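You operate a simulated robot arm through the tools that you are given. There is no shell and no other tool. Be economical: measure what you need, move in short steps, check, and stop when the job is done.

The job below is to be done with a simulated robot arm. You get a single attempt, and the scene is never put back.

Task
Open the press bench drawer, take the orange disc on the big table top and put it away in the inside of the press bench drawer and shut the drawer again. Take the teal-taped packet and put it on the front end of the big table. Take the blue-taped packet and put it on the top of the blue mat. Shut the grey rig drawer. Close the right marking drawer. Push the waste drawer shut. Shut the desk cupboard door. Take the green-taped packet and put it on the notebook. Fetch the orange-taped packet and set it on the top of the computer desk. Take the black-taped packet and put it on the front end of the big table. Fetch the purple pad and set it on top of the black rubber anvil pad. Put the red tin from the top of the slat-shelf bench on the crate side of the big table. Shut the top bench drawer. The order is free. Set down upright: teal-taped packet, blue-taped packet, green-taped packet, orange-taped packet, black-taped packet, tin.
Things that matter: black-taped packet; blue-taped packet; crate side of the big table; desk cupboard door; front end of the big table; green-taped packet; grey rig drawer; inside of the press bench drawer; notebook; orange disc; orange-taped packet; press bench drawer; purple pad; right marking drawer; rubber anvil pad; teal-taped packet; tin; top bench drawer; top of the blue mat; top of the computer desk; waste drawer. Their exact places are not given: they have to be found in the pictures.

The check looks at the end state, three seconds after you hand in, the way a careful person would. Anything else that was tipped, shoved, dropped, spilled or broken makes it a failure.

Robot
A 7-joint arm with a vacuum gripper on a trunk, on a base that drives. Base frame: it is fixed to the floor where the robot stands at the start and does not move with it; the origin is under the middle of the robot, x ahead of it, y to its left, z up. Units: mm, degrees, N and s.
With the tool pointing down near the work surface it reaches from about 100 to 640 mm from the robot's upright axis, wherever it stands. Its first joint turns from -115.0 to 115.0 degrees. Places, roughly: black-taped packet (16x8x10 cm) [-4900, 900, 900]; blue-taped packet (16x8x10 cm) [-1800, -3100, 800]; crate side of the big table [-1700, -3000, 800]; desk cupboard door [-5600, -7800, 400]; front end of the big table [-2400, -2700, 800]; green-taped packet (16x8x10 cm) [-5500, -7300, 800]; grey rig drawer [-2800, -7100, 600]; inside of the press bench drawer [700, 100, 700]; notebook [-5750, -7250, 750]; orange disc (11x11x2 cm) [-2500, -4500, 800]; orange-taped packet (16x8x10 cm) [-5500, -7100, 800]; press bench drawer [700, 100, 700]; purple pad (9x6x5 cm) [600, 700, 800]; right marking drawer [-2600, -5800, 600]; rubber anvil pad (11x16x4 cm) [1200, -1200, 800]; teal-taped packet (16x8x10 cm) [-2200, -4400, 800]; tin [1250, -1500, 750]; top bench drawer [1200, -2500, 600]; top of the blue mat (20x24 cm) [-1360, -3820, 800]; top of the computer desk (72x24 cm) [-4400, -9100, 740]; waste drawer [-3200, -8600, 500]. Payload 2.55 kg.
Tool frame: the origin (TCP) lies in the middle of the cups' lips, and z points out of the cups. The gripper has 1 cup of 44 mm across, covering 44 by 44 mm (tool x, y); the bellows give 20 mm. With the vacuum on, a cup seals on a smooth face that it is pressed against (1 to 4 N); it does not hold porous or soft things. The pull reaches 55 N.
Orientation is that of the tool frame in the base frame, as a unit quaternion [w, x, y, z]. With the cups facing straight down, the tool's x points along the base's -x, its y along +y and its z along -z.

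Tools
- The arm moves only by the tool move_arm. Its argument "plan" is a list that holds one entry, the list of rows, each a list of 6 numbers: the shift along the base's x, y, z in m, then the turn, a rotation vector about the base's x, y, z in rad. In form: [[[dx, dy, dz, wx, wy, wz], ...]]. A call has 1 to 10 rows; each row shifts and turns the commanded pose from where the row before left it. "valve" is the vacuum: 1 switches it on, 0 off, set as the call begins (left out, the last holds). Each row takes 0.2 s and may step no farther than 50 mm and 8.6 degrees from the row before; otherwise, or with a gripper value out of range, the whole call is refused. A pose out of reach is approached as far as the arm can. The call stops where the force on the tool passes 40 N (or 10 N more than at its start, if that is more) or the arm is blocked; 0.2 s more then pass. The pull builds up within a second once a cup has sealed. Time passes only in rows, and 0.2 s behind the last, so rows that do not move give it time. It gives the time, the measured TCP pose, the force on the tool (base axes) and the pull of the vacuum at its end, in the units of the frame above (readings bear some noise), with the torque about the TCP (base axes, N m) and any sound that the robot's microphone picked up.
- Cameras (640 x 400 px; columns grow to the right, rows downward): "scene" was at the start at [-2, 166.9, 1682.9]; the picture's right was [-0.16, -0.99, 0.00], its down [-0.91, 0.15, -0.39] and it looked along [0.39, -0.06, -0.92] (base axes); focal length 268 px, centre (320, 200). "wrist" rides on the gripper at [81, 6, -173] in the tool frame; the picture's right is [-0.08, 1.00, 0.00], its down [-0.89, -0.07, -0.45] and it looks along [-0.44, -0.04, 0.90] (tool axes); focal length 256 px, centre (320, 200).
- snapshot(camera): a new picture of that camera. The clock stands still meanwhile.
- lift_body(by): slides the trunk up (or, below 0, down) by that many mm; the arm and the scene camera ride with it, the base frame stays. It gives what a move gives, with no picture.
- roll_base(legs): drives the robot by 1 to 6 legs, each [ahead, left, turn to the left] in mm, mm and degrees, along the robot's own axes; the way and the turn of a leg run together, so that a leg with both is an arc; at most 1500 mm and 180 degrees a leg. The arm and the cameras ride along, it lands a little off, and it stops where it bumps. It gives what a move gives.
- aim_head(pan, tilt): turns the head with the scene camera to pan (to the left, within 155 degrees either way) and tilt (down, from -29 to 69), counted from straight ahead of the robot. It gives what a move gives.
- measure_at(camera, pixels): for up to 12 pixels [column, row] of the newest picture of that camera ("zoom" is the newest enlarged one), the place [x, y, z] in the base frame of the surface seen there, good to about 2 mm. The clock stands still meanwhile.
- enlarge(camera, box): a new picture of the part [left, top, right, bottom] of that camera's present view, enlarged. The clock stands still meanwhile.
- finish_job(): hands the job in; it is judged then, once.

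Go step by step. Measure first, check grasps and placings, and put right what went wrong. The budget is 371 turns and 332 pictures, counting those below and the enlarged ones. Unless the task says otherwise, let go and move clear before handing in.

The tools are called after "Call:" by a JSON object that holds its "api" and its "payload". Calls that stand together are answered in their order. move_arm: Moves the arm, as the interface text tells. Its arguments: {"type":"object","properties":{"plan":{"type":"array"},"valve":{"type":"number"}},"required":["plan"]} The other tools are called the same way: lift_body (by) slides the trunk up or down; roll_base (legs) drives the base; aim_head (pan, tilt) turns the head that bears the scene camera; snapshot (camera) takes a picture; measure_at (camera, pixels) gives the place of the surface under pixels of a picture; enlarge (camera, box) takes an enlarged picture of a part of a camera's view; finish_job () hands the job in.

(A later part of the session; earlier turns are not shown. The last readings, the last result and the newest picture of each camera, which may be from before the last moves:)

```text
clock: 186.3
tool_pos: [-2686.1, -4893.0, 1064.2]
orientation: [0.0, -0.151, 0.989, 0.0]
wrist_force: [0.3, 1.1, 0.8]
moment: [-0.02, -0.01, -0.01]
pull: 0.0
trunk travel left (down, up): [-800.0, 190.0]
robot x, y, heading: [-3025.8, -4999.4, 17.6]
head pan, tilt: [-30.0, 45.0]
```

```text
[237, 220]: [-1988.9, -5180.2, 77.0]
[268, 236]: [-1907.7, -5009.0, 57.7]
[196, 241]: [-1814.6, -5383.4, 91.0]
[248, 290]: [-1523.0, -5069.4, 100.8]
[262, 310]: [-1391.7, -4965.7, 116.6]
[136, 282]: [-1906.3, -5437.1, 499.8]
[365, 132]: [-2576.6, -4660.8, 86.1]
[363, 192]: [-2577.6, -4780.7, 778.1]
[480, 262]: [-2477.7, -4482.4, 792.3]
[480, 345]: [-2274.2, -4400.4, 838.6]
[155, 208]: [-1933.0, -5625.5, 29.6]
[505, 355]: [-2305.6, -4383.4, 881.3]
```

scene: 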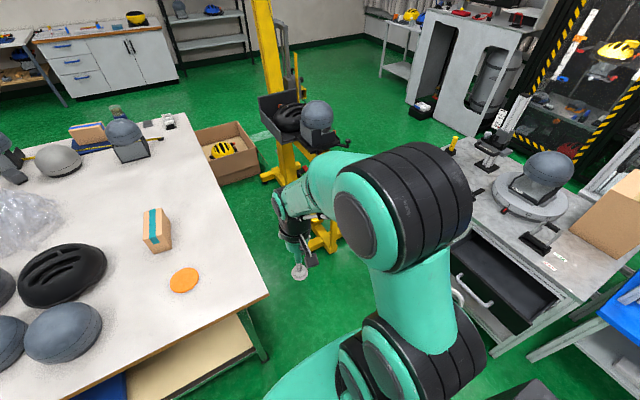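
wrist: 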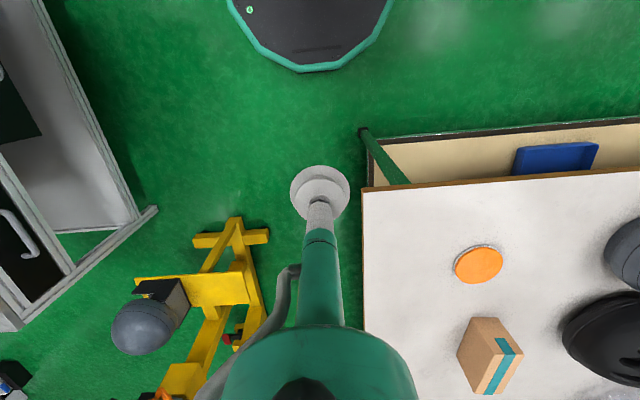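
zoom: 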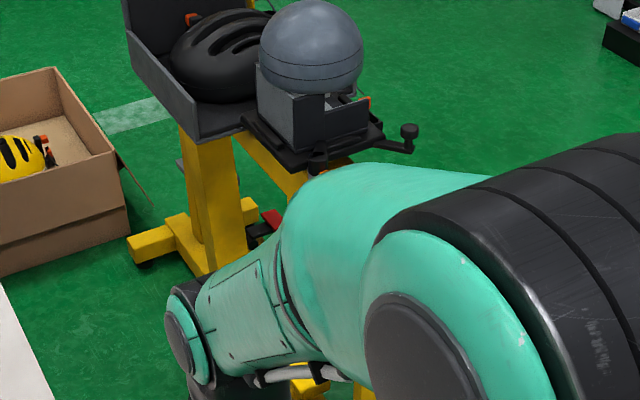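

I'll turn to face the table end (heading ~110°) and move in beside the stand.

Call:
{"api": "roll_base", "payload": {"legs": [[0, 0, 92.4], [-229, 0, 0], [0, -600, 0]]}}

Call:
{"api": "snapshot", "payload": {"camera": "wrist"}}

```text
clock: 194.9
tool_pos: [-2503.9, -4682.2, 1063.6]
orientation: [0.001, 0.808, -0.589, 0.0]
wrist_force: [0.6, -0.1, -0.3]
moment: [0.0, -0.02, 0.02]
pull: 0.1
trunk travel left (down, up): [-800.0, 190.0]
robot x, y, heading: [-2392.2, -5024.7, 108.3]
head pan, tilt: [-30.0, 45.0]
```

```text
272 pictures are left
```

wrist: 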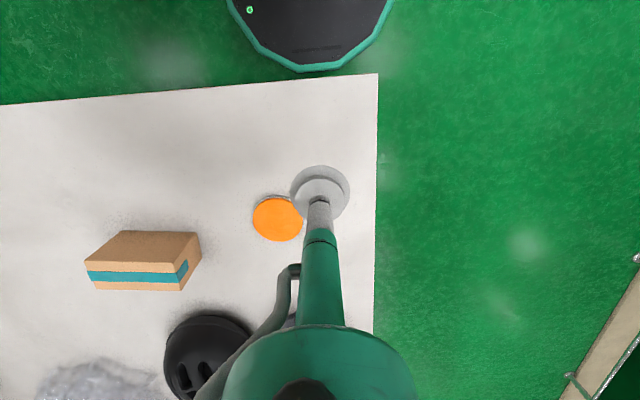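

Call:
{"api": "measure_at", "payload": {"camera": "wrist", "pixels": [[88, 276], [100, 290], [190, 264], [182, 290], [140, 277]]}}

Call:
{"api": "roll_base", "payload": {"legs": [[16, -150, 0]]}}

Call:
{"api": "snapshot", "payload": {"camera": "wrist"}}

```text
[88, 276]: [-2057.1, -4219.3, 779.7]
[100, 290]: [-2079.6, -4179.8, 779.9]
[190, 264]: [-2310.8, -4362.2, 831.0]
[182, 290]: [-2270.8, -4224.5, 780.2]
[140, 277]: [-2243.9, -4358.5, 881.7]
```

```text
clock: 196.2
tool_pos: [-2373.3, -4620.9, 1063.5]
orientation: [0.001, 0.807, -0.591, -0.001]
wrist_force: [0.4, 0.2, -0.7]
moment: [-0.02, 0.05, -0.01]
pull: 0.1
trunk travel left (down, up): [-800.0, 190.0]
robot x, y, heading: [-2266.0, -4960.0, 107.8]
head pan, tilt: [-30.0, 45.0]
```

```text
271 pictures are left
```

wrist: 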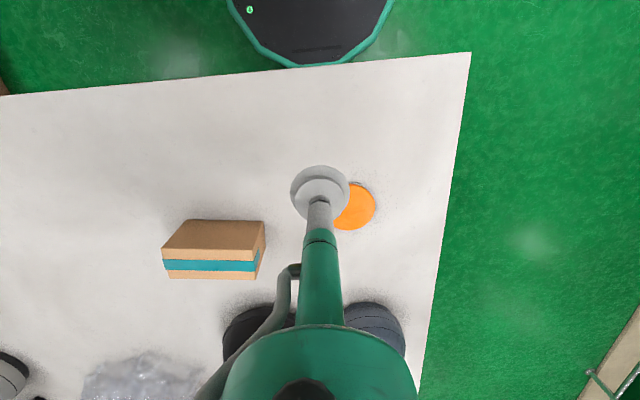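

Call:
{"api": "measure_at", "payload": {"camera": "wrist", "pixels": [[166, 260], [172, 276], [262, 250], [254, 275], [213, 266], [240, 267], [185, 266], [210, 240]]}}

```text
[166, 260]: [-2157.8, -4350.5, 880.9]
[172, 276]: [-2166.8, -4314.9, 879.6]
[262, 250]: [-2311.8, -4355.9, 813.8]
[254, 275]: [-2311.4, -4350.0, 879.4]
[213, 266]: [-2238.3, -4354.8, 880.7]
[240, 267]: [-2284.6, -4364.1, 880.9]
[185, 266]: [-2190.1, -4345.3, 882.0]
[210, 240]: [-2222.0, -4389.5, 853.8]
```

Packet top centre ≈(-2236,-4360). Moving over it.

Call:
{"api": "move_arm", "payload": {"plan": [[[0.0228, 0.0435, 0, 0, 0, 0], [0.0228, 0.0435, 0, 0, 0, 0], [0.0228, 0.0435, 0, 0, 0, 0], [0.0228, 0.0435, 0, 0, 0, 0], [0.0228, 0.0435, 0, 0, 0, 0], [0.0228, 0.0435, 0, 0, 0, 0], [0, 0, -0.045, 0, 0, 0], [0, 0, -0.045, 0, 0, 0], [0, 0, -0.045, 0, 0, 0], [0, 0, 0, 0, 0, 0]]]}}

Call:
{"api": "snapshot", "payload": {"camera": "wrist"}}

```text
clock: 198.4
tool_pos: [-2238.6, -4388.4, 902.2]
orientation: [-0.001, 0.807, -0.591, 0.0]
wrist_force: [-1.1, 0.8, 0.0]
moment: [0.01, -0.01, -0.01]
pull: 0.0
out of reach, approached as far as the arm can: row 5, 6
trunk travel left (down, up): [-800.0, 190.0]
robot x, y, heading: [-2265.5, -4958.1, 107.9]
head pan, tilt: [-30.0, 45.0]
```

```text
270 pictures are left
```

wrist: 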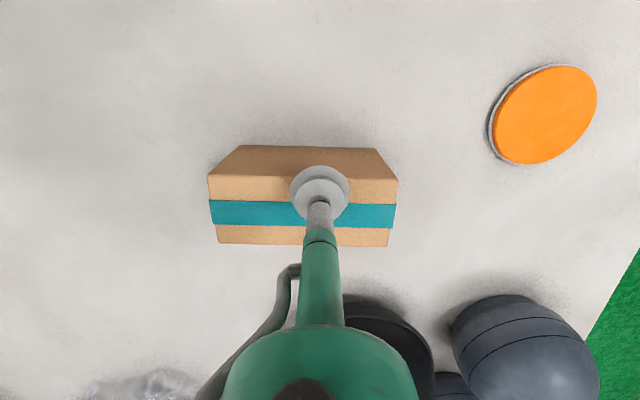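

Now lower, the reach is better; I shift 27 mm further and descend with vacuum.

Call:
{"api": "move_arm", "payload": {"plan": [[[0.001, 0.027, -0.005, 0, 0, 0], [0, 0, -0.01, 0, 0, 0], [0, 0, -0.006, 0, 0, 0], [0, 0, -0.004, 0, 0, 0], [0, 0, -0.002, 0, 0, 0], [0, 0, 0, 0, 0, 0], [0, 0, 0, 0, 0, 0], [0, 0, 0, 0, 0, 0]]], "valve": 1}}

```text
clock: 200.2
tool_pos: [-2237.4, -4360.1, 879.3]
orientation: [0.0, 0.807, -0.591, -0.001]
wrist_force: [-4.6, -2.2, 7.3]
moment: [0.12, -0.21, 0.07]
pull: 54.6
trunk travel left (down, up): [-800.0, 190.0]
robot x, y, heading: [-2263.4, -4962.4, 108.1]
head pan, tilt: [-30.0, 45.0]
```

Sealed. Lift and retract.

Call:
{"api": "move_arm", "payload": {"plan": [[[0, 0, 0.015, 0, 0, 0], [0, -0.01, 0.04, 0, 0, 0], [0, -0.025, 0.04, 0, 0, 0], [0, -0.03, 0.035, 0, 0, 0], [-0.005, -0.035, 0.03, 0, 0, 0], [-0.01, -0.04, 0.02, 0, 0, 0], [-0.012, -0.045, 0, 0, 0, 0], [-0.015, -0.045, 0, 0, 0, 0], [0, 0, 0, 0, 0, 0]]]}}

Call:
{"api": "snapshot", "payload": {"camera": "wrist"}}

```text
clock: 202.2
tool_pos: [-2278.6, -4588.9, 1055.4]
orientation: [0.001, 0.806, -0.591, 0.0]
wrist_force: [0.8, -0.3, -2.0]
moment: [-0.06, -0.01, -0.01]
pull: 54.9
trunk travel left (down, up): [-800.0, 190.0]
robot x, y, heading: [-2264.4, -4960.5, 107.9]
head pan, tilt: [-30.0, 45.0]
```

```text
269 pictures are left
```

wrist: 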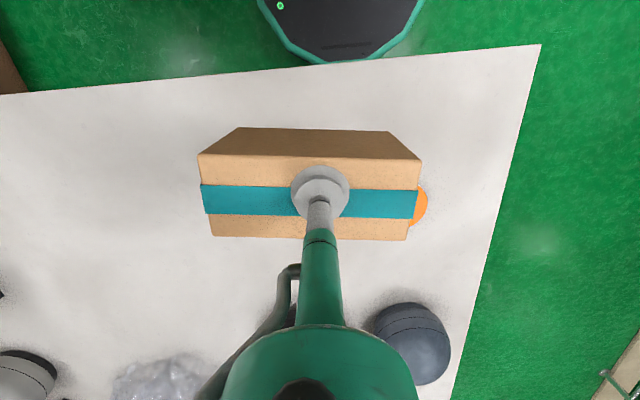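

Teal packet held. I drive back out along the table's back side to the front end.

Call:
{"api": "roll_base", "payload": {"legs": [[0, 760, 0], [1450, 0, 1.5], [1450, 0, 0], [400, 0, 0]]}}

```text
clock: 222.3
tool_pos: [-4083.2, -1635.0, 1056.0]
orientation: [0.0, 0.818, -0.576, 0.0]
wrist_force: [-0.3, 0.6, -3.6]
moment: [-0.02, 0.02, 0.0]
pull: 54.7
trunk travel left (down, up): [-800.0, 190.0]
robot x, y, heading: [-4054.8, -2011.2, 109.9]
head pan, tilt: [-30.0, 45.0]
```

Call:
{"api": "roll_base", "payload": {"legs": [[0, 0, 180], [0, 1100, 0]]}}

Call:
{"api": "aim_head", "payload": {"pan": 0, "tilt": 35}}

Call:
{"api": "snapshot", "payload": {"camera": "scene"}}

```text
clock: 235.2
tool_pos: [-3000.6, -2008.9, 1055.6]
orientation: [0.0, 0.571, 0.821, 0.001]
wrist_force: [-0.1, -0.1, -2.8]
moment: [0.03, -0.04, 0.0]
pull: 54.7
trunk travel left (down, up): [-800.0, 190.0]
robot x, y, heading: [-3030.9, -1635.0, -69.0]
head pan, tilt: [-30.0, 45.0]
```

```text
clock: 236.1
tool_pos: [-2999.6, -2009.1, 1055.9]
orientation: [0.0, 0.571, 0.821, 0.0]
wrist_force: [0.1, 0.5, -2.0]
moment: [0.04, 0.0, 0.0]
pull: 55.2
trunk travel left (down, up): [-800.0, 190.0]
robot x, y, heading: [-3034.8, -1637.3, -69.2]
head pan, tilt: [0.0, 35.0]
```

```text
268 pictures are left
```

scene: 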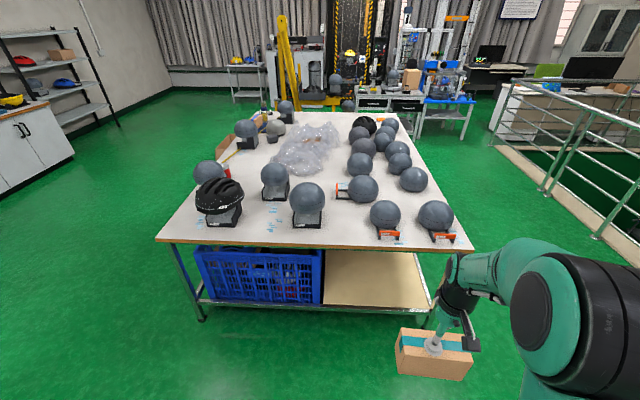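

Front-end free areas: around (345,225) and (262,225). Measuring.

Call:
{"api": "measure_at", "payload": {"camera": "scene", "pixels": [[345, 235], [345, 215], [325, 235], [365, 235], [262, 232], [262, 212], [242, 225], [290, 228], [260, 240], [318, 222], [375, 235], [340, 195]]}}

Call:
{"api": "enlarge", "payload": {"camera": "scene", "box": [180, 140, 420, 290]}}

```text
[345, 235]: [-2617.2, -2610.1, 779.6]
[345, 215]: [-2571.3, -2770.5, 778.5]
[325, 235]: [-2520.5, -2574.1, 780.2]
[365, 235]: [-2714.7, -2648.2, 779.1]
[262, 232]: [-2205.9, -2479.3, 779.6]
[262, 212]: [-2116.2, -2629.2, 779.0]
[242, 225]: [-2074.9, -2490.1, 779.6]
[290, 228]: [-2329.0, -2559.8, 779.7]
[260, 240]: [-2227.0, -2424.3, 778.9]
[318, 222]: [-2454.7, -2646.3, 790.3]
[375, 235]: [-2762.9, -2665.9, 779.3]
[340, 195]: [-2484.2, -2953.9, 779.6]
```

```text
2.67 times, centred on (300, 215) of scene
```

zoom: 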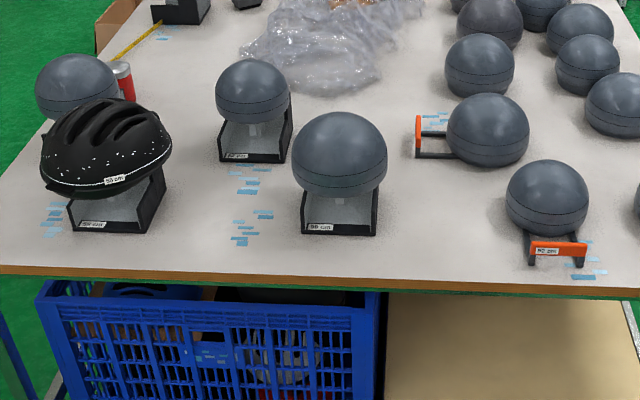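

P1 ≈(-2594,-2690) for teal; P2 ≈(-2200,-2560) will suit the black packet. Driving in.

Call:
{"api": "roll_base", "payload": {"legs": [[0, 45, 0], [680, 0, 0]]}}

Call:
{"api": "snapshot", "payload": {"camera": "wrist"}}

Call:
{"api": "aim_head", "payload": {"pan": 10, "tilt": 55}}

Call:
{"api": "snapshot", "payload": {"camera": "scene"}}

```text
clock: 240.3
tool_pos: [-2728.2, -2620.8, 1055.2]
orientation: [0.0, 0.575, 0.818, 0.0]
wrist_force: [1.2, 0.1, -3.2]
moment: [0.07, 0.0, -0.01]
pull: 54.5
trunk travel left (down, up): [-800.0, 190.0]
robot x, y, heading: [-2758.6, -2252.5, -69.8]
head pan, tilt: [0.0, 35.0]
```

```text
266 pictures are left
```

wrist: 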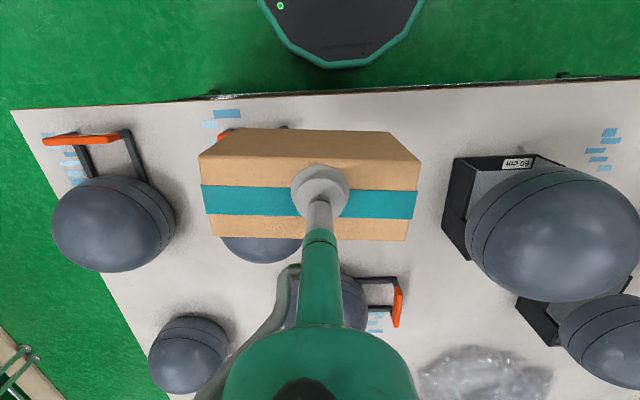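

```text
clock: 241.2
tool_pos: [-2727.5, -2621.5, 1056.0]
orientation: [0.0, 0.575, 0.818, 0.0]
wrist_force: [-0.4, -0.1, -2.7]
moment: [0.06, 0.01, -0.01]
pull: 54.8
trunk travel left (down, up): [-800.0, 190.0]
robot x, y, heading: [-2754.7, -2249.6, -69.9]
head pan, tilt: [10.0, 55.0]
```

```text
265 pictures are left
```

scene: 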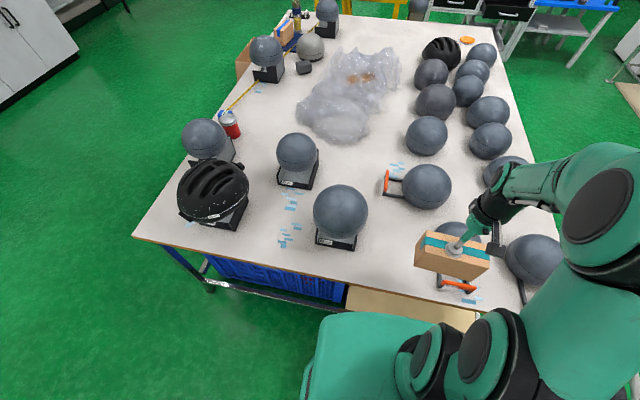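

Call:
{"api": "measure_at", "payload": {"camera": "wrist", "pixels": [[453, 160], [442, 232], [287, 127], [222, 133], [398, 288], [398, 325], [297, 245], [430, 130]]}}

Call:
{"api": "measure_at", "payload": {"camera": "scene", "pixels": [[318, 240], [357, 240], [387, 190], [400, 200], [435, 285], [440, 225], [385, 250], [345, 205]]}}

```text
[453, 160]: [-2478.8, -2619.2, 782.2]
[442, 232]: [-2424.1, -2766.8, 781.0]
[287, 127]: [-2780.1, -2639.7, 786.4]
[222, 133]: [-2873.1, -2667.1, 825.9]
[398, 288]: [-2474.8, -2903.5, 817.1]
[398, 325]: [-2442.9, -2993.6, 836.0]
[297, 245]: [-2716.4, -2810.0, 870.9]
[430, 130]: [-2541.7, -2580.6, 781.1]
```

```text
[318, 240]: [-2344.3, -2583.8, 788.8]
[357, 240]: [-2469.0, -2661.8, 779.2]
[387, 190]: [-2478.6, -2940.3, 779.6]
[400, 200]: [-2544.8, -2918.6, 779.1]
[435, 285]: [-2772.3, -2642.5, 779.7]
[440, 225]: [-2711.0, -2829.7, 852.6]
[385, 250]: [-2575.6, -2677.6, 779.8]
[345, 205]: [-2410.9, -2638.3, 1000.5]
```

Gap is 300 mm wide; target (-2605,-2688). Moving and lowering.

Call:
{"api": "move_arm", "payload": {"plan": [[[0.0407, -0.0223, 0, 0, 0, 0], [0.0407, -0.0223, 0, 0, 0, 0], [0.0407, -0.0223, 0, 0, 0, 0], [0, 0, -0.045, 0, 0, 0], [0, 0, -0.045, 0, 0, 0], [0, 0, -0.045, 0, 0, 0], [0, 0, -0.028, 0, 0, 0], [0, 0, -0.008, 0, 0, 0], [0, 0, -0.004, 0, 0, 0], [0, 0, 0, 0, 0, 0]]]}}

```text
clock: 243.3
tool_pos: [-2603.9, -2689.7, 880.5]
orientation: [0.001, 0.575, 0.818, 0.0]
wrist_force: [3.3, 2.0, 6.0]
moment: [-0.26, 0.33, -0.04]
pull: 54.4
trunk travel left (down, up): [-800.0, 190.0]
robot x, y, heading: [-2758.9, -2254.5, -69.7]
head pan, tilt: [10.0, 55.0]
```

Contact. Release and rise.

Call:
{"api": "move_arm", "payload": {"plan": [[[0, 0, 0, 0, 0, 0], [0, 0, 0, 0, 0, 0], [0, 0, 0, 0, 0, 0], [0, 0, 0.01, 0, 0, 0], [0, 0, 0.03, 0, 0, 0], [0, 0, 0.045, 0, 0, 0], [0, 0, 0.045, 0, 0, 0], [-0.01, 0.03, 0.035, 0, 0, 0]]], "valve": 0}}

Call:
{"api": "snapshot", "payload": {"camera": "scene"}}

```text
clock: 245.2
tool_pos: [-2618.1, -2653.8, 1047.1]
orientation: [0.001, 0.575, 0.818, -0.001]
wrist_force: [-0.2, -0.4, 0.1]
moment: [-0.06, -0.03, -0.02]
pull: 0.1
trunk travel left (down, up): [-800.0, 190.0]
robot x, y, heading: [-2761.6, -2253.2, -69.9]
head pan, tilt: [10.0, 55.0]
```

```text
264 pictures are left
```

scene: 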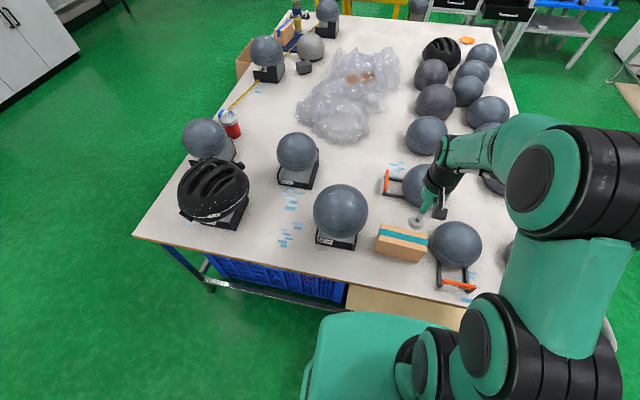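

Teal stands upright at the front end. Now to the black-taped packet: back off, turn toward the shelf rack and look.

Call:
{"api": "roll_base", "payload": {"legs": [[-600, 0, 0], [0, 0, -166], [1000, 0, 0]]}}

Call:
{"api": "aim_head", "payload": {"pan": 0, "tilt": 20}}

Call:
{"api": "snapshot", "payload": {"camera": "scene"}}

```text
clock: 260.3
tool_pos: [-3740.7, -465.5, 1045.3]
orientation: [0.0, 0.877, -0.48, 0.0]
wrist_force: [0.3, -0.3, -0.1]
moment: [-0.03, 0.03, -0.01]
pull: 0.2
trunk travel left (down, up): [-800.0, 190.0]
robot x, y, heading: [-3512.1, -829.2, 122.8]
head pan, tilt: [10.0, 55.0]
```

```text
clock: 261.3
tool_pos: [-3741.5, -463.8, 1045.9]
orientation: [0.0, 0.877, -0.481, -0.001]
wrist_force: [1.7, -0.5, -0.5]
moment: [-0.01, 0.03, 0.04]
pull: 0.1
trunk travel left (down, up): [-800.0, 190.0]
robot x, y, heading: [-3514.0, -830.9, 122.9]
head pan, tilt: [0.0, 20.0]
```

```text
263 pictures are left
```

scene: 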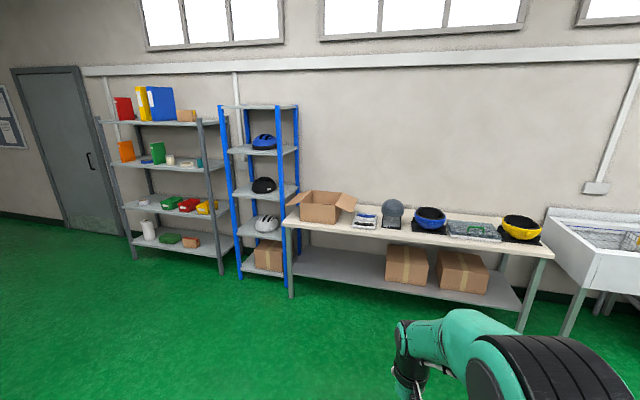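

An open carton stands on the bench at (322,207). I'll enlarge it and measure.

Call:
{"api": "enlarge", "payload": {"camera": "scene", "box": [270, 160, 430, 260]}}

Call:
{"api": "measure_at", "payload": {"camera": "scene", "pixels": [[322, 213], [187, 115], [365, 220], [295, 230], [540, 250], [325, 198], [300, 197], [348, 200]]}}

```text
4.00 times, centred on (350, 210) of scene
```

zoom: 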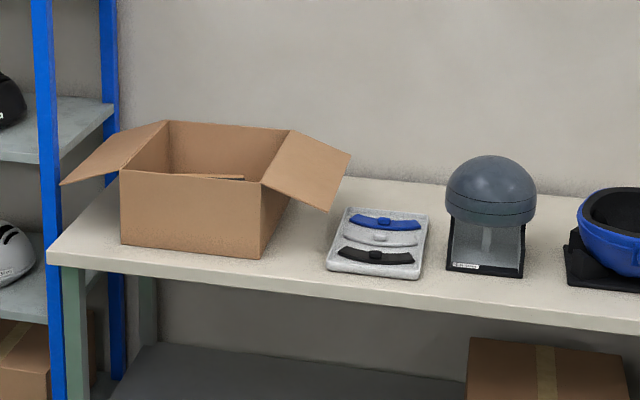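

```text
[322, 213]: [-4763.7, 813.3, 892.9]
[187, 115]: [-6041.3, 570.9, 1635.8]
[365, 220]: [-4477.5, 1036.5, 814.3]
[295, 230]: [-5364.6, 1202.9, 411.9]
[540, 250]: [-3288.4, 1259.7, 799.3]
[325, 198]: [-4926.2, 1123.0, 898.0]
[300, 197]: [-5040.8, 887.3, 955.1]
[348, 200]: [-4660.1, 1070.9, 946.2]
```

The packet is inside the open carton. I'll measure the bench front edge and drive closer.

Call:
{"api": "measure_at", "payload": {"camera": "zoom", "pixels": [[52, 258], [620, 322], [330, 285], [125, 240], [262, 258], [262, 185], [122, 172], [170, 122], [285, 133], [210, 177], [75, 182], [335, 208]]}}

```text
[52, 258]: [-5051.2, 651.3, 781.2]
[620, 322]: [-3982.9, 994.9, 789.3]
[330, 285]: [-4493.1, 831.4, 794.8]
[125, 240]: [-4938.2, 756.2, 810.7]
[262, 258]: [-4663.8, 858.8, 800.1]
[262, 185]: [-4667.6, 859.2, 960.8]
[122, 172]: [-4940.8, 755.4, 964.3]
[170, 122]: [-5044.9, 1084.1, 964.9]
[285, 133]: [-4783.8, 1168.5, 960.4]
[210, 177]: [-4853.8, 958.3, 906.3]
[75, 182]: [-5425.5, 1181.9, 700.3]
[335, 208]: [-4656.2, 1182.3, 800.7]
```

Bench normal heads 107.8°. I turn, go left 730 and ahead 1380.

Call:
{"api": "roll_base", "payload": {"legs": [[0, 0, -15], [0, 730, 0], [1380, 0, 0]]}}

Call:
{"api": "snapshot", "payload": {"camera": "wrist"}}

Call:
{"api": "aim_head", "payload": {"pan": 10, "tilt": 55}}

Call:
{"api": "snapshot", "payload": {"camera": "scene"}}

```text
clock: 272.7
tool_pos: [-4722.7, 680.8, 1045.0]
orientation: [0.0, 0.795, -0.606, -0.001]
wrist_force: [-0.3, 0.2, 0.4]
moment: [-0.01, -0.02, -0.03]
pull: 0.1
trunk travel left (down, up): [-800.0, 190.0]
robot x, y, heading: [-4613.2, 267.4, 106.3]
head pan, tilt: [0.0, 20.0]
```

```text
261 pictures are left
```

wrist: 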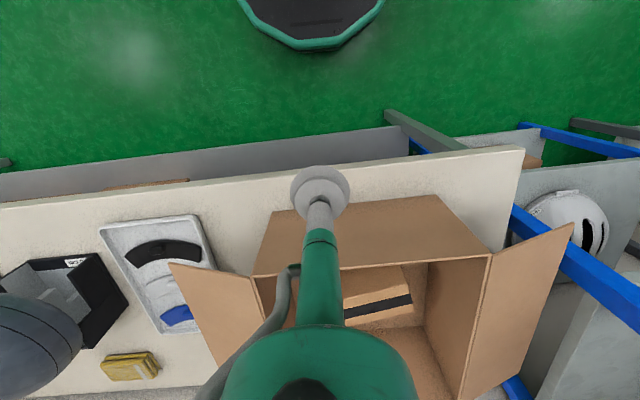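

```text
clock: 273.7
tool_pos: [-4721.9, 681.1, 1045.6]
orientation: [0.0, 0.795, -0.606, 0.0]
wrist_force: [0.6, 0.1, -0.8]
moment: [0.03, 0.01, -0.04]
pull: 0.1
trunk travel left (down, up): [-800.0, 190.0]
robot x, y, heading: [-4614.4, 266.2, 105.5]
head pan, tilt: [10.0, 55.0]
```

```text
260 pictures are left
```

scene: 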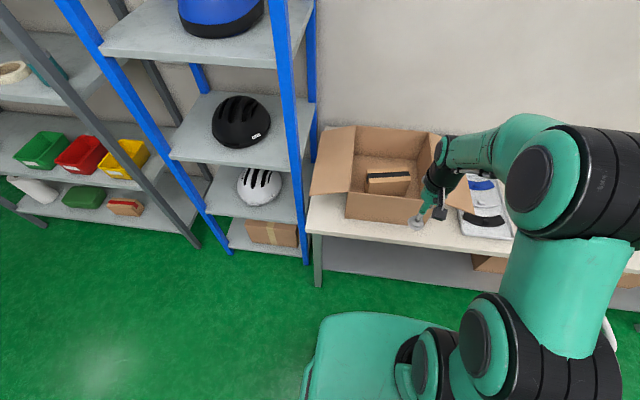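

Call:
{"api": "enlarge", "payload": {"camera": "scene", "box": [300, 110, 460, 210]}}

Call:
{"api": "measure_at", "payload": {"camera": "zoom", "pixels": [[270, 255], [435, 255], [270, 280], [420, 280], [350, 270], [440, 335], [200, 350], [225, 80], [180, 340], [560, 110], [320, 268], [390, 268]]}}

```text
4.00 times, centred on (380, 160) of scene
```

zoom: 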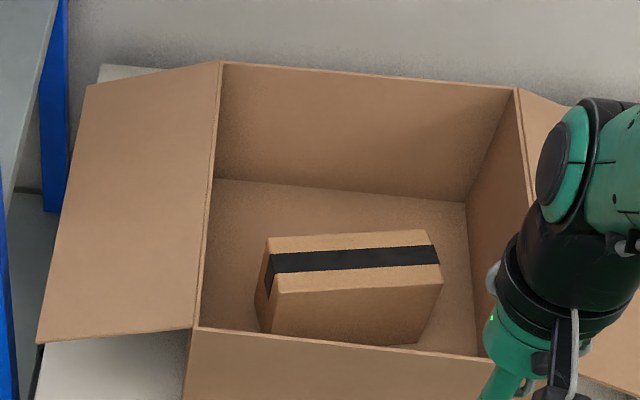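

```text
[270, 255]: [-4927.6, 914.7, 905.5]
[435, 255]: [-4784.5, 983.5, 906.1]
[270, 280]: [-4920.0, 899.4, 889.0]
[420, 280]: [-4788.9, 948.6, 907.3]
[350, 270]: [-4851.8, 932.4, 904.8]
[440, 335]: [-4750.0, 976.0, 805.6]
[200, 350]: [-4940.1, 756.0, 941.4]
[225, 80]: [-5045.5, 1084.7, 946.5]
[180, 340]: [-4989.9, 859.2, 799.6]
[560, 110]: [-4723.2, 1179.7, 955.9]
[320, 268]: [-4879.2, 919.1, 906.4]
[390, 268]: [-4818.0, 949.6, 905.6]
```

Packet top centre ≈(-4853,938,906). I drive 190 ahead.

Call:
{"api": "roll_base", "payload": {"legs": [[190, 0, 2]]}}

```text
clock: 275.3
tool_pos: [-4789.6, 857.8, 1045.5]
orientation: [0.0, 0.805, -0.593, 0.0]
wrist_force: [-0.2, 0.3, -0.3]
moment: [0.03, -0.01, 0.02]
pull: 0.1
trunk travel left (down, up): [-800.0, 190.0]
robot x, y, heading: [-4667.4, 445.4, 107.5]
head pan, tilt: [10.0, 55.0]
```

Call:
{"api": "move_arm", "payload": {"plan": [[[-0.021, 0.0267, 0, 0, 0, 0], [-0.021, 0.0267, 0, 0, 0, 0], [-0.021, 0.0267, 0, 0, 0, 0], [0, 0, -0.03, 0, 0, 0], [0, 0, -0.03, 0, 0, 0], [0, 0, 0, 0, 0, 0]]]}}

Call:
{"api": "snapshot", "payload": {"camera": "wrist"}}

```text
clock: 276.7
tool_pos: [-4853.3, 938.0, 982.5]
orientation: [0.0, 0.805, -0.593, -0.001]
wrist_force: [-0.1, 0.0, -0.4]
moment: [0.0, 0.02, -0.01]
pull: 0.0
trunk travel left (down, up): [-800.0, 190.0]
robot x, y, heading: [-4672.2, 447.7, 107.7]
head pan, tilt: [10.0, 55.0]
```

```text
258 pictures are left
```

wrist: 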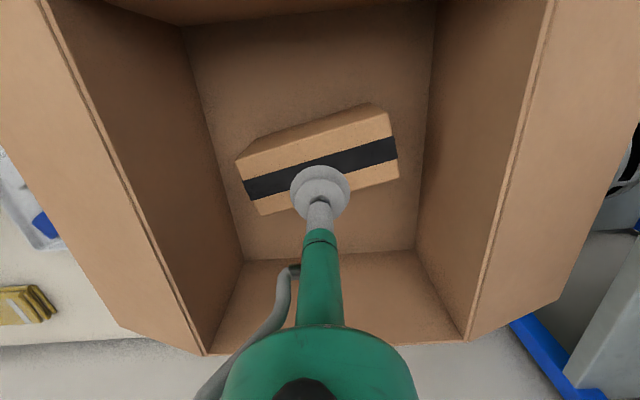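

Call:
{"api": "measure_at", "payload": {"camera": "wrist", "pixels": [[247, 188], [396, 148], [290, 175], [355, 158], [265, 212], [395, 178]]}}

```text
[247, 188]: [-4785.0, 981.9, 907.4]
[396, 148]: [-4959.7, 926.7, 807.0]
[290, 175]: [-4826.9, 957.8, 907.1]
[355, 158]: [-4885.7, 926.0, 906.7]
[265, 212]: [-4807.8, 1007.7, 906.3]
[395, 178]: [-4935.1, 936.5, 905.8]
```

Call:
{"api": "move_arm", "payload": {"plan": [[[-0.004, 0.007, -0.03, 0, 0, 0], [0, 0, -0.03, 0, 0, 0], [0, 0, -0.01, 0, 0, 0], [0, 0, -0.006, 0, 0, 0], [0, 0, -0.003, 0, 0, 0], [0, 0, 0, 0, 0, 0], [0, 0, 0, 0, 0, 0], [0, 0, 0, 0, 0, 0]]], "valve": 1}}

```text
clock: 278.5
tool_pos: [-4856.3, 945.9, 904.7]
orientation: [-0.001, 0.806, -0.592, -0.001]
wrist_force: [-3.2, 0.1, 1.7]
moment: [-0.01, -0.11, 0.0]
pull: 54.7
trunk travel left (down, up): [-800.0, 190.0]
robot x, y, heading: [-4666.6, 447.5, 107.6]
head pan, tilt: [10.0, 55.0]
```

Sealed. I lift by trunk 190 mm straight up.

Call:
{"api": "lift_body", "payload": {"by": 188}}

Call:
{"api": "snapshot", "payload": {"camera": "wrist"}}

```text
clock: 280.6
tool_pos: [-4856.2, 945.0, 1093.2]
orientation: [0.0, 0.805, -0.593, -0.001]
wrist_force: [0.0, 0.0, -2.2]
moment: [-0.01, 0.03, -0.01]
pull: 55.0
trunk travel left (down, up): [-988.0, 2.0]
robot x, y, heading: [-4668.2, 446.1, 107.6]
head pan, tilt: [10.0, 55.0]
```

```text
257 pictures are left
```

wrist: 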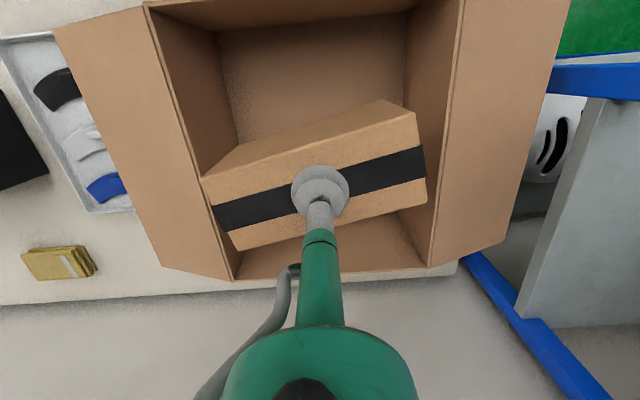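

Clear of the carton. I back off, turn around and drive to the table's front end.

Call:
{"api": "roll_base", "payload": {"legs": [[-750, 0, 0], [0, 0, -177.6], [0, 1365, 0], [1300, 0, 0]]}}

Call:
{"api": "aim_head", "payload": {"pan": 0, "tilt": 45}}

Call:
{"api": "snapshot", "payload": {"camera": "scene"}}

```text
clock: 304.2
tool_pos: [-2624.0, -1595.1, 1093.7]
orientation: [0.0, 0.596, 0.803, 0.0]
wrist_force: [0.3, -0.1, -3.3]
moment: [0.04, -0.03, -0.01]
pull: 54.8
trunk travel left (down, up): [-988.0, 2.0]
robot x, y, heading: [-2806.5, -1093.1, -72.8]
head pan, tilt: [10.0, 55.0]
```

```text
clock: 305.0
tool_pos: [-2623.4, -1593.9, 1093.2]
orientation: [0.0, 0.596, 0.803, -0.001]
wrist_force: [0.9, 0.3, -2.7]
moment: [-0.01, -0.04, -0.02]
pull: 54.3
trunk travel left (down, up): [-988.0, 2.0]
robot x, y, heading: [-2808.1, -1091.0, -72.7]
head pan, tilt: [0.0, 45.0]
```

```text
256 pictures are left
```

scene: 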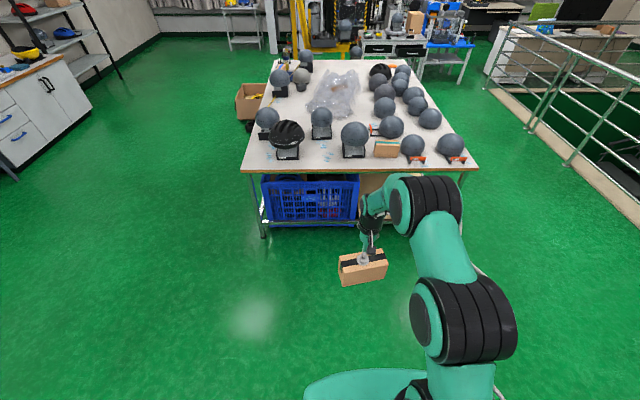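

I retract the tool a bit, square the packet's yaw by -9°, and approach.

Call:
{"api": "move_arm", "payload": {"plan": [[[-0.011, 0.035, 0, 0, 0, -0.078], [-0.011, 0.035, 0, 0, 0, -0.078], [-0.011, 0.035, 0, 0, 0, 0], [0, 0, 0, 0, 0, 0]]]}}

Call:
{"api": "roll_base", "payload": {"legs": [[0, 113, 2.7], [880, 0, 0]]}}

Call:
{"api": "aim_head", "payload": {"pan": 5, "tilt": 45}}

Call:
{"api": "snapshot", "payload": {"camera": "scene"}}

Call:
{"api": "snapshot", "payload": {"camera": "wrist"}}

```text
clock: 306.0
tool_pos: [-2654.5, -1490.5, 1092.5]
orientation: [0.0, 0.657, 0.754, -0.001]
wrist_force: [0.2, 0.1, -3.1]
moment: [0.03, 0.03, 0.04]
pull: 54.9
trunk travel left (down, up): [-988.0, 2.0]
robot x, y, heading: [-2804.7, -1093.9, -72.7]
head pan, tilt: [0.0, 45.0]
```

```text
clock: 311.4
tool_pos: [-2231.4, -2271.7, 1094.2]
orientation: [0.001, 0.639, 0.769, 0.0]
wrist_force: [0.6, -0.8, -2.3]
moment: [-0.02, 0.02, -0.02]
pull: 55.0
trunk travel left (down, up): [-988.0, 2.0]
robot x, y, heading: [-2404.8, -1889.1, -70.4]
head pan, tilt: [0.0, 45.0]
```

```text
clock: 312.1
tool_pos: [-2232.4, -2270.8, 1095.2]
orientation: [0.0, 0.639, 0.769, -0.001]
wrist_force: [1.3, 1.0, -3.5]
moment: [-0.02, -0.02, -0.03]
pull: 54.7
trunk travel left (down, up): [-988.0, 2.0]
robot x, y, heading: [-2401.9, -1884.1, -70.2]
head pan, tilt: [5.0, 45.0]
```

```text
255 pictures are left
```

scene: 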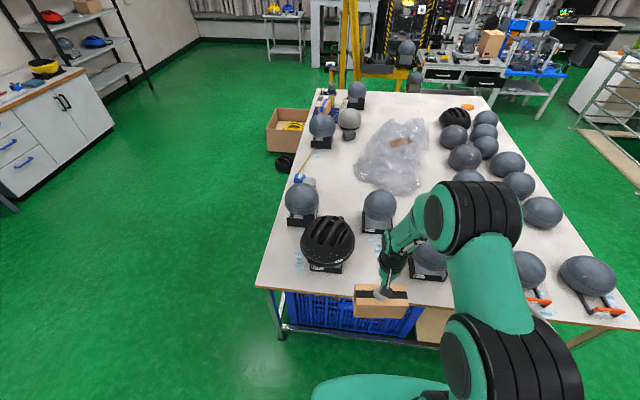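

```text
254 pictures are left
```

wrist: 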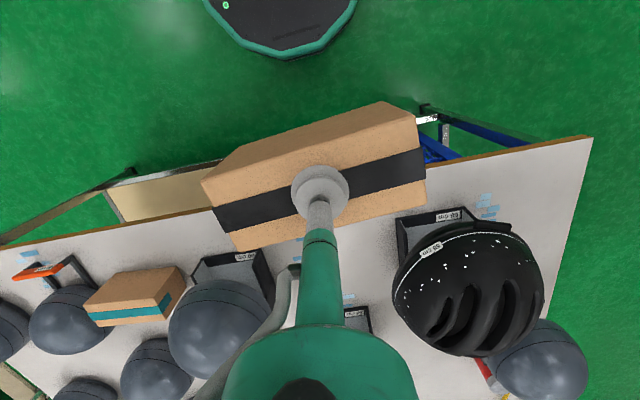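

Packet is parallel to the edge now. I'll measure the gap at (262,252)–(396,220) for P2.

Call:
{"api": "measure_at", "payload": {"camera": "wrist", "pixels": [[265, 250], [274, 298], [398, 218], [393, 290], [365, 310], [285, 275], [345, 298], [200, 255], [330, 285], [405, 262]]}}

Call:
{"api": "measure_at", "payload": {"camera": "scene", "pixels": [[312, 272], [341, 271], [355, 240], [410, 272], [362, 230], [392, 232], [350, 265], [385, 270], [330, 220], [430, 258]]}}

```text
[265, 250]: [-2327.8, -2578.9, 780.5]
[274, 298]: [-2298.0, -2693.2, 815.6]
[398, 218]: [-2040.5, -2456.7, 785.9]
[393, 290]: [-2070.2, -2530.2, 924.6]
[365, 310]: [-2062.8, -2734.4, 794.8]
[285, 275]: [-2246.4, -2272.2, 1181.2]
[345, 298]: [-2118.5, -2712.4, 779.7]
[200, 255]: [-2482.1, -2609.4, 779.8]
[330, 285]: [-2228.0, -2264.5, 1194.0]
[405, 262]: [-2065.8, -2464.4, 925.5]
```

```text
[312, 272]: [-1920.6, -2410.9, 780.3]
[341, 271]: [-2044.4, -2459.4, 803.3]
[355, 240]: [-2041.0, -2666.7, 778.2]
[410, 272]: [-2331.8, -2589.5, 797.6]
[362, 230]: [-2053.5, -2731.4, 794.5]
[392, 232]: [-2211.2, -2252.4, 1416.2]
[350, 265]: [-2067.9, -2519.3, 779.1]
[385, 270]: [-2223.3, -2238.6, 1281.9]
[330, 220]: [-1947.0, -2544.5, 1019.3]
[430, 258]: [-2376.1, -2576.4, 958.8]
```

Gap 272 mm; target (-2199,-2535). Right 59, ahead 236.

Call:
{"api": "roll_base", "payload": {"legs": [[0, -59, 0], [236, 0, 0]]}}

Call:
{"api": "snapshot", "payload": {"camera": "wrist"}}

```text
clock: 314.4
tool_pos: [-2209.7, -2507.5, 1093.7]
orientation: [0.0, 0.64, 0.768, 0.0]
wrist_force: [0.5, 0.2, -3.4]
moment: [0.03, 0.03, 0.03]
pull: 54.8
trunk travel left (down, up): [-988.0, 2.0]
robot x, y, heading: [-2379.4, -2115.3, -70.5]
head pan, tilt: [5.0, 45.0]
```

```text
253 pictures are left
```

wrist: 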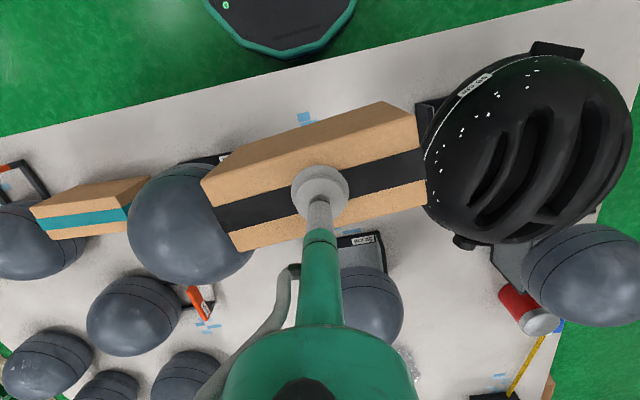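

Checking dome edges near the gap: (250,258) and (427,180).

Call:
{"api": "measure_at", "payload": {"camera": "wrist", "pixels": [[250, 258], [240, 270], [195, 170], [427, 170], [432, 205], [455, 240], [340, 238], [160, 190]]}}

```text
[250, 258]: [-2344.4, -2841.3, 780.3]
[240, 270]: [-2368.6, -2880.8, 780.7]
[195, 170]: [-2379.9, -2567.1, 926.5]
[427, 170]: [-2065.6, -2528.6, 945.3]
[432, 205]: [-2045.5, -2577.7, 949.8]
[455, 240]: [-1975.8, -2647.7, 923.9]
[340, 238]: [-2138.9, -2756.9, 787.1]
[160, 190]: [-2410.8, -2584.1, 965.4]
```

Clearances ~45 mm each side. I shift to (-2199,-2535) and lower.

Call:
{"api": "move_arm", "payload": {"plan": [[[0.011, -0.028, 0, 0, 0, 0], [0, 0, -0.045, 0, 0, 0], [0, 0, -0.045, 0, 0, 0], [0, 0, -0.045, 0, 0, 0], [0, 0, -0.045, 0, 0, 0], [0, 0, -0.018, 0, 0, 0], [0, 0, -0.008, 0, 0, 0], [0, 0, -0.004, 0, 0, 0], [0, 0, 0, 0, 0, 0]]]}}

```text
clock: 316.4
tool_pos: [-2198.6, -2536.3, 884.1]
orientation: [0.0, 0.64, 0.769, -0.001]
wrist_force: [0.2, -0.5, -3.5]
moment: [0.02, -0.03, 0.02]
pull: 55.3
trunk travel left (down, up): [-988.0, 2.0]
robot x, y, heading: [-2377.8, -2120.0, -70.2]
head pan, tilt: [5.0, 45.0]
```

Call:
{"api": "move_arm", "payload": {"plan": [[[0, 0, -0.003, 0, 0, 0], [0, 0, -0.002, 0, 0, 0], [0, 0, -0.001, 0, 0, 0], [0, 0, 0, 0, 0, 0]]]}}

```text
clock: 317.4
tool_pos: [-2199.2, -2533.9, 879.9]
orientation: [0.001, 0.64, 0.768, 0.0]
wrist_force: [6.1, 5.9, 19.3]
moment: [0.31, 0.33, -0.19]
pull: 55.2
trunk travel left (down, up): [-988.0, 2.0]
robot x, y, heading: [-2378.8, -2121.2, -70.4]
head pan, tilt: [5.0, 45.0]
```

Contact. Release and rise, then check.

Call:
{"api": "move_arm", "payload": {"plan": [[[0, 0, 0, 0, 0, 0], [0, 0, 0, 0, 0, 0], [0, 0, 0, 0, 0, 0], [0, 0, 0.01, 0, 0, 0], [0, 0, 0.03, 0, 0, 0], [0, 0, 0.045, 0, 0, 0], [0, 0, 0.045, 0, 0, 0], [0, 0, 0.045, 0, 0, 0]]], "valve": 0}}

Call:
{"api": "snapshot", "payload": {"camera": "wrist"}}

```text
clock: 319.2
tool_pos: [-2198.0, -2534.8, 1054.5]
orientation: [0.0, 0.64, 0.768, 0.0]
wrist_force: [0.0, 0.6, -0.2]
moment: [-0.04, -0.03, -0.02]
pull: 0.1
trunk travel left (down, up): [-988.0, 2.0]
robot x, y, heading: [-2380.9, -2117.6, -70.4]
head pan, tilt: [5.0, 45.0]
```

```text
252 pictures are left
```

wrist: 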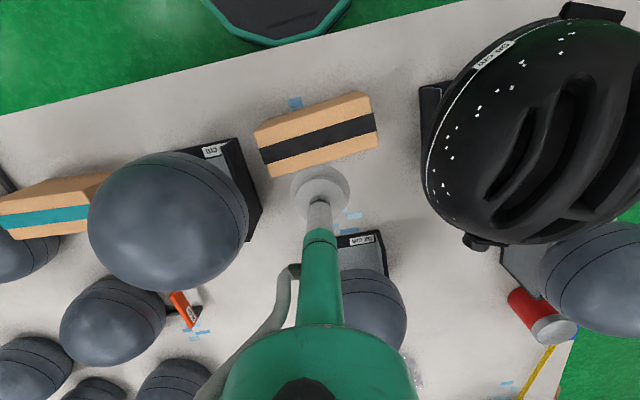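

Both packets stand at the front end. Now to the drawers beyond: back off and travel along the table's back corridor.

Call:
{"api": "roll_base", "payload": {"legs": [[-500, 0, 0], [0, -1450, 0], [0, -170, 0], [1450, 0, 0], [1250, 0, 0]]}}

Call:
{"api": "aim_head", "payload": {"pan": 0, "tilt": 30}}

Call:
{"api": "snapshot", "payload": {"camera": "scene"}}

```text
clock: 342.8
tool_pos: [-3026.0, -5197.0, 1054.0]
orientation: [-0.001, 0.644, 0.765, 0.0]
wrist_force: [0.5, -0.2, 0.6]
moment: [0.01, 0.04, -0.01]
pull: 0.0
trunk travel left (down, up): [-988.0, 2.0]
robot x, y, heading: [-3204.9, -4776.1, -71.3]
head pan, tilt: [5.0, 45.0]
```

```text
clock: 343.6
tool_pos: [-3027.1, -5198.0, 1053.1]
orientation: [0.0, 0.644, 0.765, 0.0]
wrist_force: [-0.1, -0.7, -0.8]
moment: [-0.01, 0.0, -0.03]
pull: 0.1
trunk travel left (down, up): [-988.0, 2.0]
robot x, y, heading: [-3205.1, -4781.1, -70.9]
head pan, tilt: [0.0, 30.0]
```

```text
251 pictures are left
```

scene: 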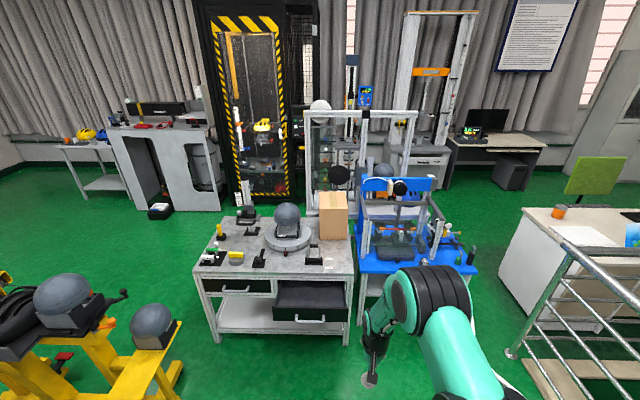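

The marking bench: right drawer is open at (312,300), handle (310,318). Measuring.

Call:
{"api": "enlarge", "payload": {"camera": "scene", "box": [190, 250, 370, 362]}}

Call:
{"api": "measure_at", "payload": {"camera": "zoom", "pixels": [[300, 235], [545, 255], [420, 230], [420, 255], [310, 205], [540, 205], [120, 135], [280, 120], [280, 150], [420, 170], [520, 240], [330, 225]]}}

```text
3.56 times, centred on (280, 306) of scene
```

zoom: 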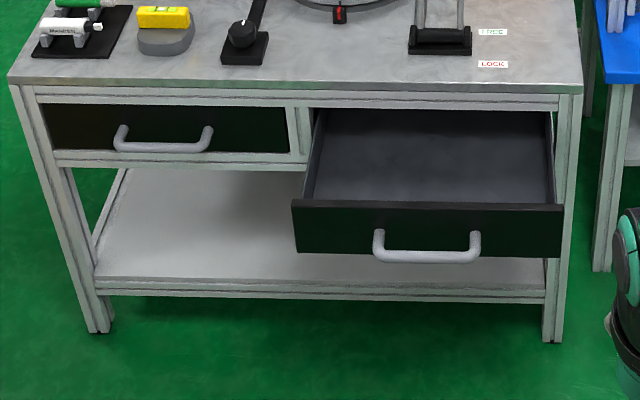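

```text
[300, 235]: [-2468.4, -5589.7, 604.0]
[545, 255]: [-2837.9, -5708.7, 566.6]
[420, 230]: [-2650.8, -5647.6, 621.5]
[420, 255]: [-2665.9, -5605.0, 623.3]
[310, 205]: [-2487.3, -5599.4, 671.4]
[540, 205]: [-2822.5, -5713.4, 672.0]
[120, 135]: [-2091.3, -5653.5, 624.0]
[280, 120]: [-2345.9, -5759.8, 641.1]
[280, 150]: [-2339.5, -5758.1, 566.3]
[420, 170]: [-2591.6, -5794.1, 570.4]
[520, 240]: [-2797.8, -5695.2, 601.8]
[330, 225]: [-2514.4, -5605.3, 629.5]
```

The right marking drawer's face is at n=4566, closed ≈4766. I'll push it beside the handle on its right side; first tilt the tool horizontal here.

Call:
{"api": "move_arm", "payload": {"plan": [[[0.0065, -0.019, 0, -0.135, -0.0467, 0], [0.0065, -0.019, 0, -0.135, -0.0467, 0], [0.0065, -0.019, 0, -0.135, -0.0467, 0], [0.0065, -0.019, 0, -0.135, -0.0467, 0], [0.0065, -0.019, 0, -0.135, -0.0467, 0], [0.0065, -0.019, 0, -0.135, -0.0467, 0], [0.0065, -0.019, 0, -0.135, -0.0467, 0], [0.0065, -0.019, 0, -0.135, -0.0467, 0], [0.0065, -0.019, 0, -0.135, -0.0467, 0], [0.0065, -0.019, 0, -0.135, -0.0467, 0]]]}}

Call:
{"api": "lift_body", "payload": {"by": -250}}

```text
clock: 345.8
tool_pos: [-2952.7, -5360.2, 1073.5]
orientation: [0.411, 0.569, 0.646, -0.3]
wrist_force: [0.4, -0.2, -0.2]
moment: [0.0, -0.05, 0.0]
pull: 0.1
out of reach, approached as far as the arm can: row 4, 5, 6, 8, 9, 10
trunk travel left (down, up): [-988.0, 2.0]
robot x, y, heading: [-3206.7, -4775.7, -70.6]
head pan, tilt: [0.0, 30.0]
```

```text
clock: 348.4
tool_pos: [-2952.7, -5359.6, 822.2]
orientation: [0.409, 0.57, 0.646, -0.3]
wrist_force: [-0.1, 0.2, -0.7]
moment: [0.04, 0.02, -0.01]
pull: 0.0
trunk travel left (down, up): [-738.0, 252.0]
robot x, y, heading: [-3205.1, -4776.2, -70.7]
head pan, tilt: [0.0, 30.0]
```

The tilt is 61° so far; raising the arm relative to the trunk should allow the rest.

Call:
{"api": "move_arm", "payload": {"plan": [[[0, 0, 0.045, 0, 0, 0], [0, 0, 0.045, 0, 0, 0], [0, 0, 0.045, -0.08, -0.027, 0.017], [0, 0, 0.045, -0.08, -0.027, 0.017], [0, 0, 0, -0.08, -0.027, 0.017], [0, 0, 0, -0.08, -0.027, 0.017], [0, 0, 0, -0.08, -0.027, 0.016], [0, 0, 0, -0.08, -0.027, 0.016], [0, 0, 0, 0, 0, 0]]]}}

```text
clock: 350.4
tool_pos: [-2900.4, -5363.6, 1034.9]
orientation: [0.56, 0.471, 0.57, -0.373]
wrist_force: [-0.9, -0.2, 0.5]
moment: [-0.01, 0.02, -0.01]
pull: 0.1
out of reach, approached as far as the arm can: row 5, 6, 7, 8
trunk travel left (down, up): [-738.0, 252.0]
robot x, y, heading: [-3204.7, -4776.1, -71.2]
head pan, tilt: [0.0, 30.0]
```

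Now nearly horizontal, and laterally aligned with the push point (t≈4402). Lower to z≈615.

Call:
{"api": "lift_body", "payload": {"by": -400}}

Call:
{"api": "lift_body", "payload": {"by": -22}}

Call:
{"api": "roll_base", "payload": {"legs": [[330, 0, 0]]}}

Call:
{"api": "snapshot", "payload": {"camera": "wrist"}}

Call:
{"api": "snapshot", "payload": {"camera": "scene"}}

```text
clock: 354.2
tool_pos: [-2901.7, -5363.1, 635.6]
orientation: [0.56, 0.471, 0.57, -0.375]
wrist_force: [0.2, -0.2, 0.0]
moment: [-0.02, 0.01, 0.0]
pull: 0.2
trunk travel left (down, up): [-338.0, 652.0]
robot x, y, heading: [-3206.3, -4780.7, -71.1]
head pan, tilt: [0.0, 30.0]
```

```text
clock: 354.9
tool_pos: [-2902.4, -5363.3, 613.4]
orientation: [0.56, 0.471, 0.57, -0.374]
wrist_force: [-0.9, 0.0, 0.6]
moment: [0.02, 0.01, 0.03]
pull: 0.1
trunk travel left (down, up): [-316.0, 674.0]
robot x, y, heading: [-3208.5, -4783.0, -70.9]
head pan, tilt: [0.0, 30.0]
```

```text
clock: 357.0
tool_pos: [-2798.1, -5671.3, 612.3]
orientation: [0.559, 0.472, 0.569, -0.375]
wrist_force: [0.7, 0.9, -0.5]
moment: [0.01, 0.01, -0.01]
pull: 0.1
trunk travel left (down, up): [-316.0, 674.0]
robot x, y, heading: [-3100.4, -5083.6, -71.1]
head pan, tilt: [0.0, 30.0]
```

```text
249 pictures are left
```

wrist: 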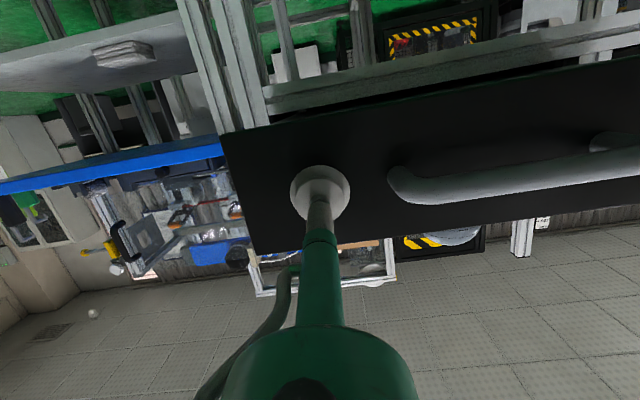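

```text
248 pictures are left
```

scene: 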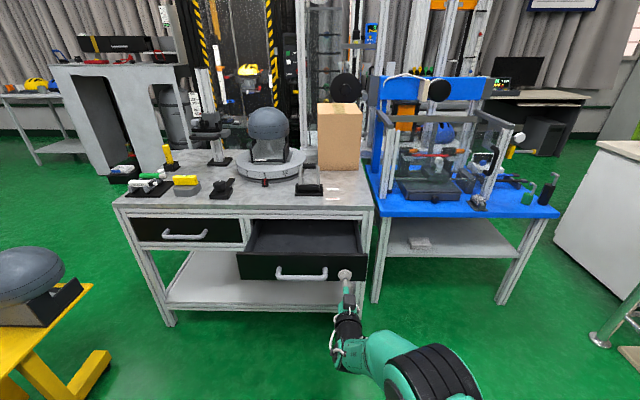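

The cup faces the drawer right of the handle, ~20 mm off. Driving 190 mm to push.

Call:
{"api": "roll_base", "payload": {"legs": [[190, 0, 0]]}}

Call:
{"api": "snapshot", "payload": {"camera": "scene"}}

```text
clock: 358.6
tool_pos: [-2738.3, -5853.4, 613.1]
orientation: [0.559, 0.472, 0.569, -0.376]
wrist_force: [1.0, -0.6, -0.7]
moment: [-0.05, 0.0, 0.01]
pull: 0.0
trunk travel left (down, up): [-316.0, 674.0]
robot x, y, heading: [-3039.4, -5264.0, -71.2]
head pan, tilt: [0.0, 30.0]
```

```text
247 pictures are left
```

scene: 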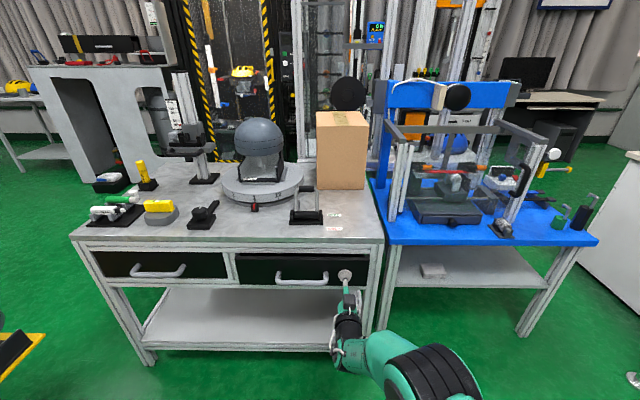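

About 30 mm remains. Slow arm pushes.

Call:
{"api": "roll_base", "payload": {"legs": [[20, 0, 0]]}}

Call:
{"api": "move_arm", "payload": {"plan": [[[0.0018, -0.0057, 0, 0, 0, 0], [0.0018, -0.0057, 0, 0, 0, 0], [0.0018, -0.0057, 0, 0, 0, 0], [0, 0, 0, 0, 0, 0]]]}}

```text
clock: 359.4
tool_pos: [-2731.4, -5873.2, 613.1]
orientation: [0.559, 0.473, 0.568, -0.375]
wrist_force: [-0.2, -0.2, -0.2]
moment: [-0.05, -0.02, 0.0]
pull: 0.1
trunk travel left (down, up): [-316.0, 674.0]
robot x, y, heading: [-3031.5, -5285.1, -71.1]
head pan, tilt: [0.0, 30.0]
```

```text
clock: 360.4
tool_pos: [-2724.6, -5889.7, 611.6]
orientation: [0.559, 0.473, 0.569, -0.374]
wrist_force: [-1.3, 1.5, 0.4]
moment: [-0.01, 0.0, 0.04]
pull: 0.0
trunk travel left (down, up): [-316.0, 674.0]
robot x, y, heading: [-3036.4, -5283.6, -71.5]
head pan, tilt: [0.0, 30.0]
```

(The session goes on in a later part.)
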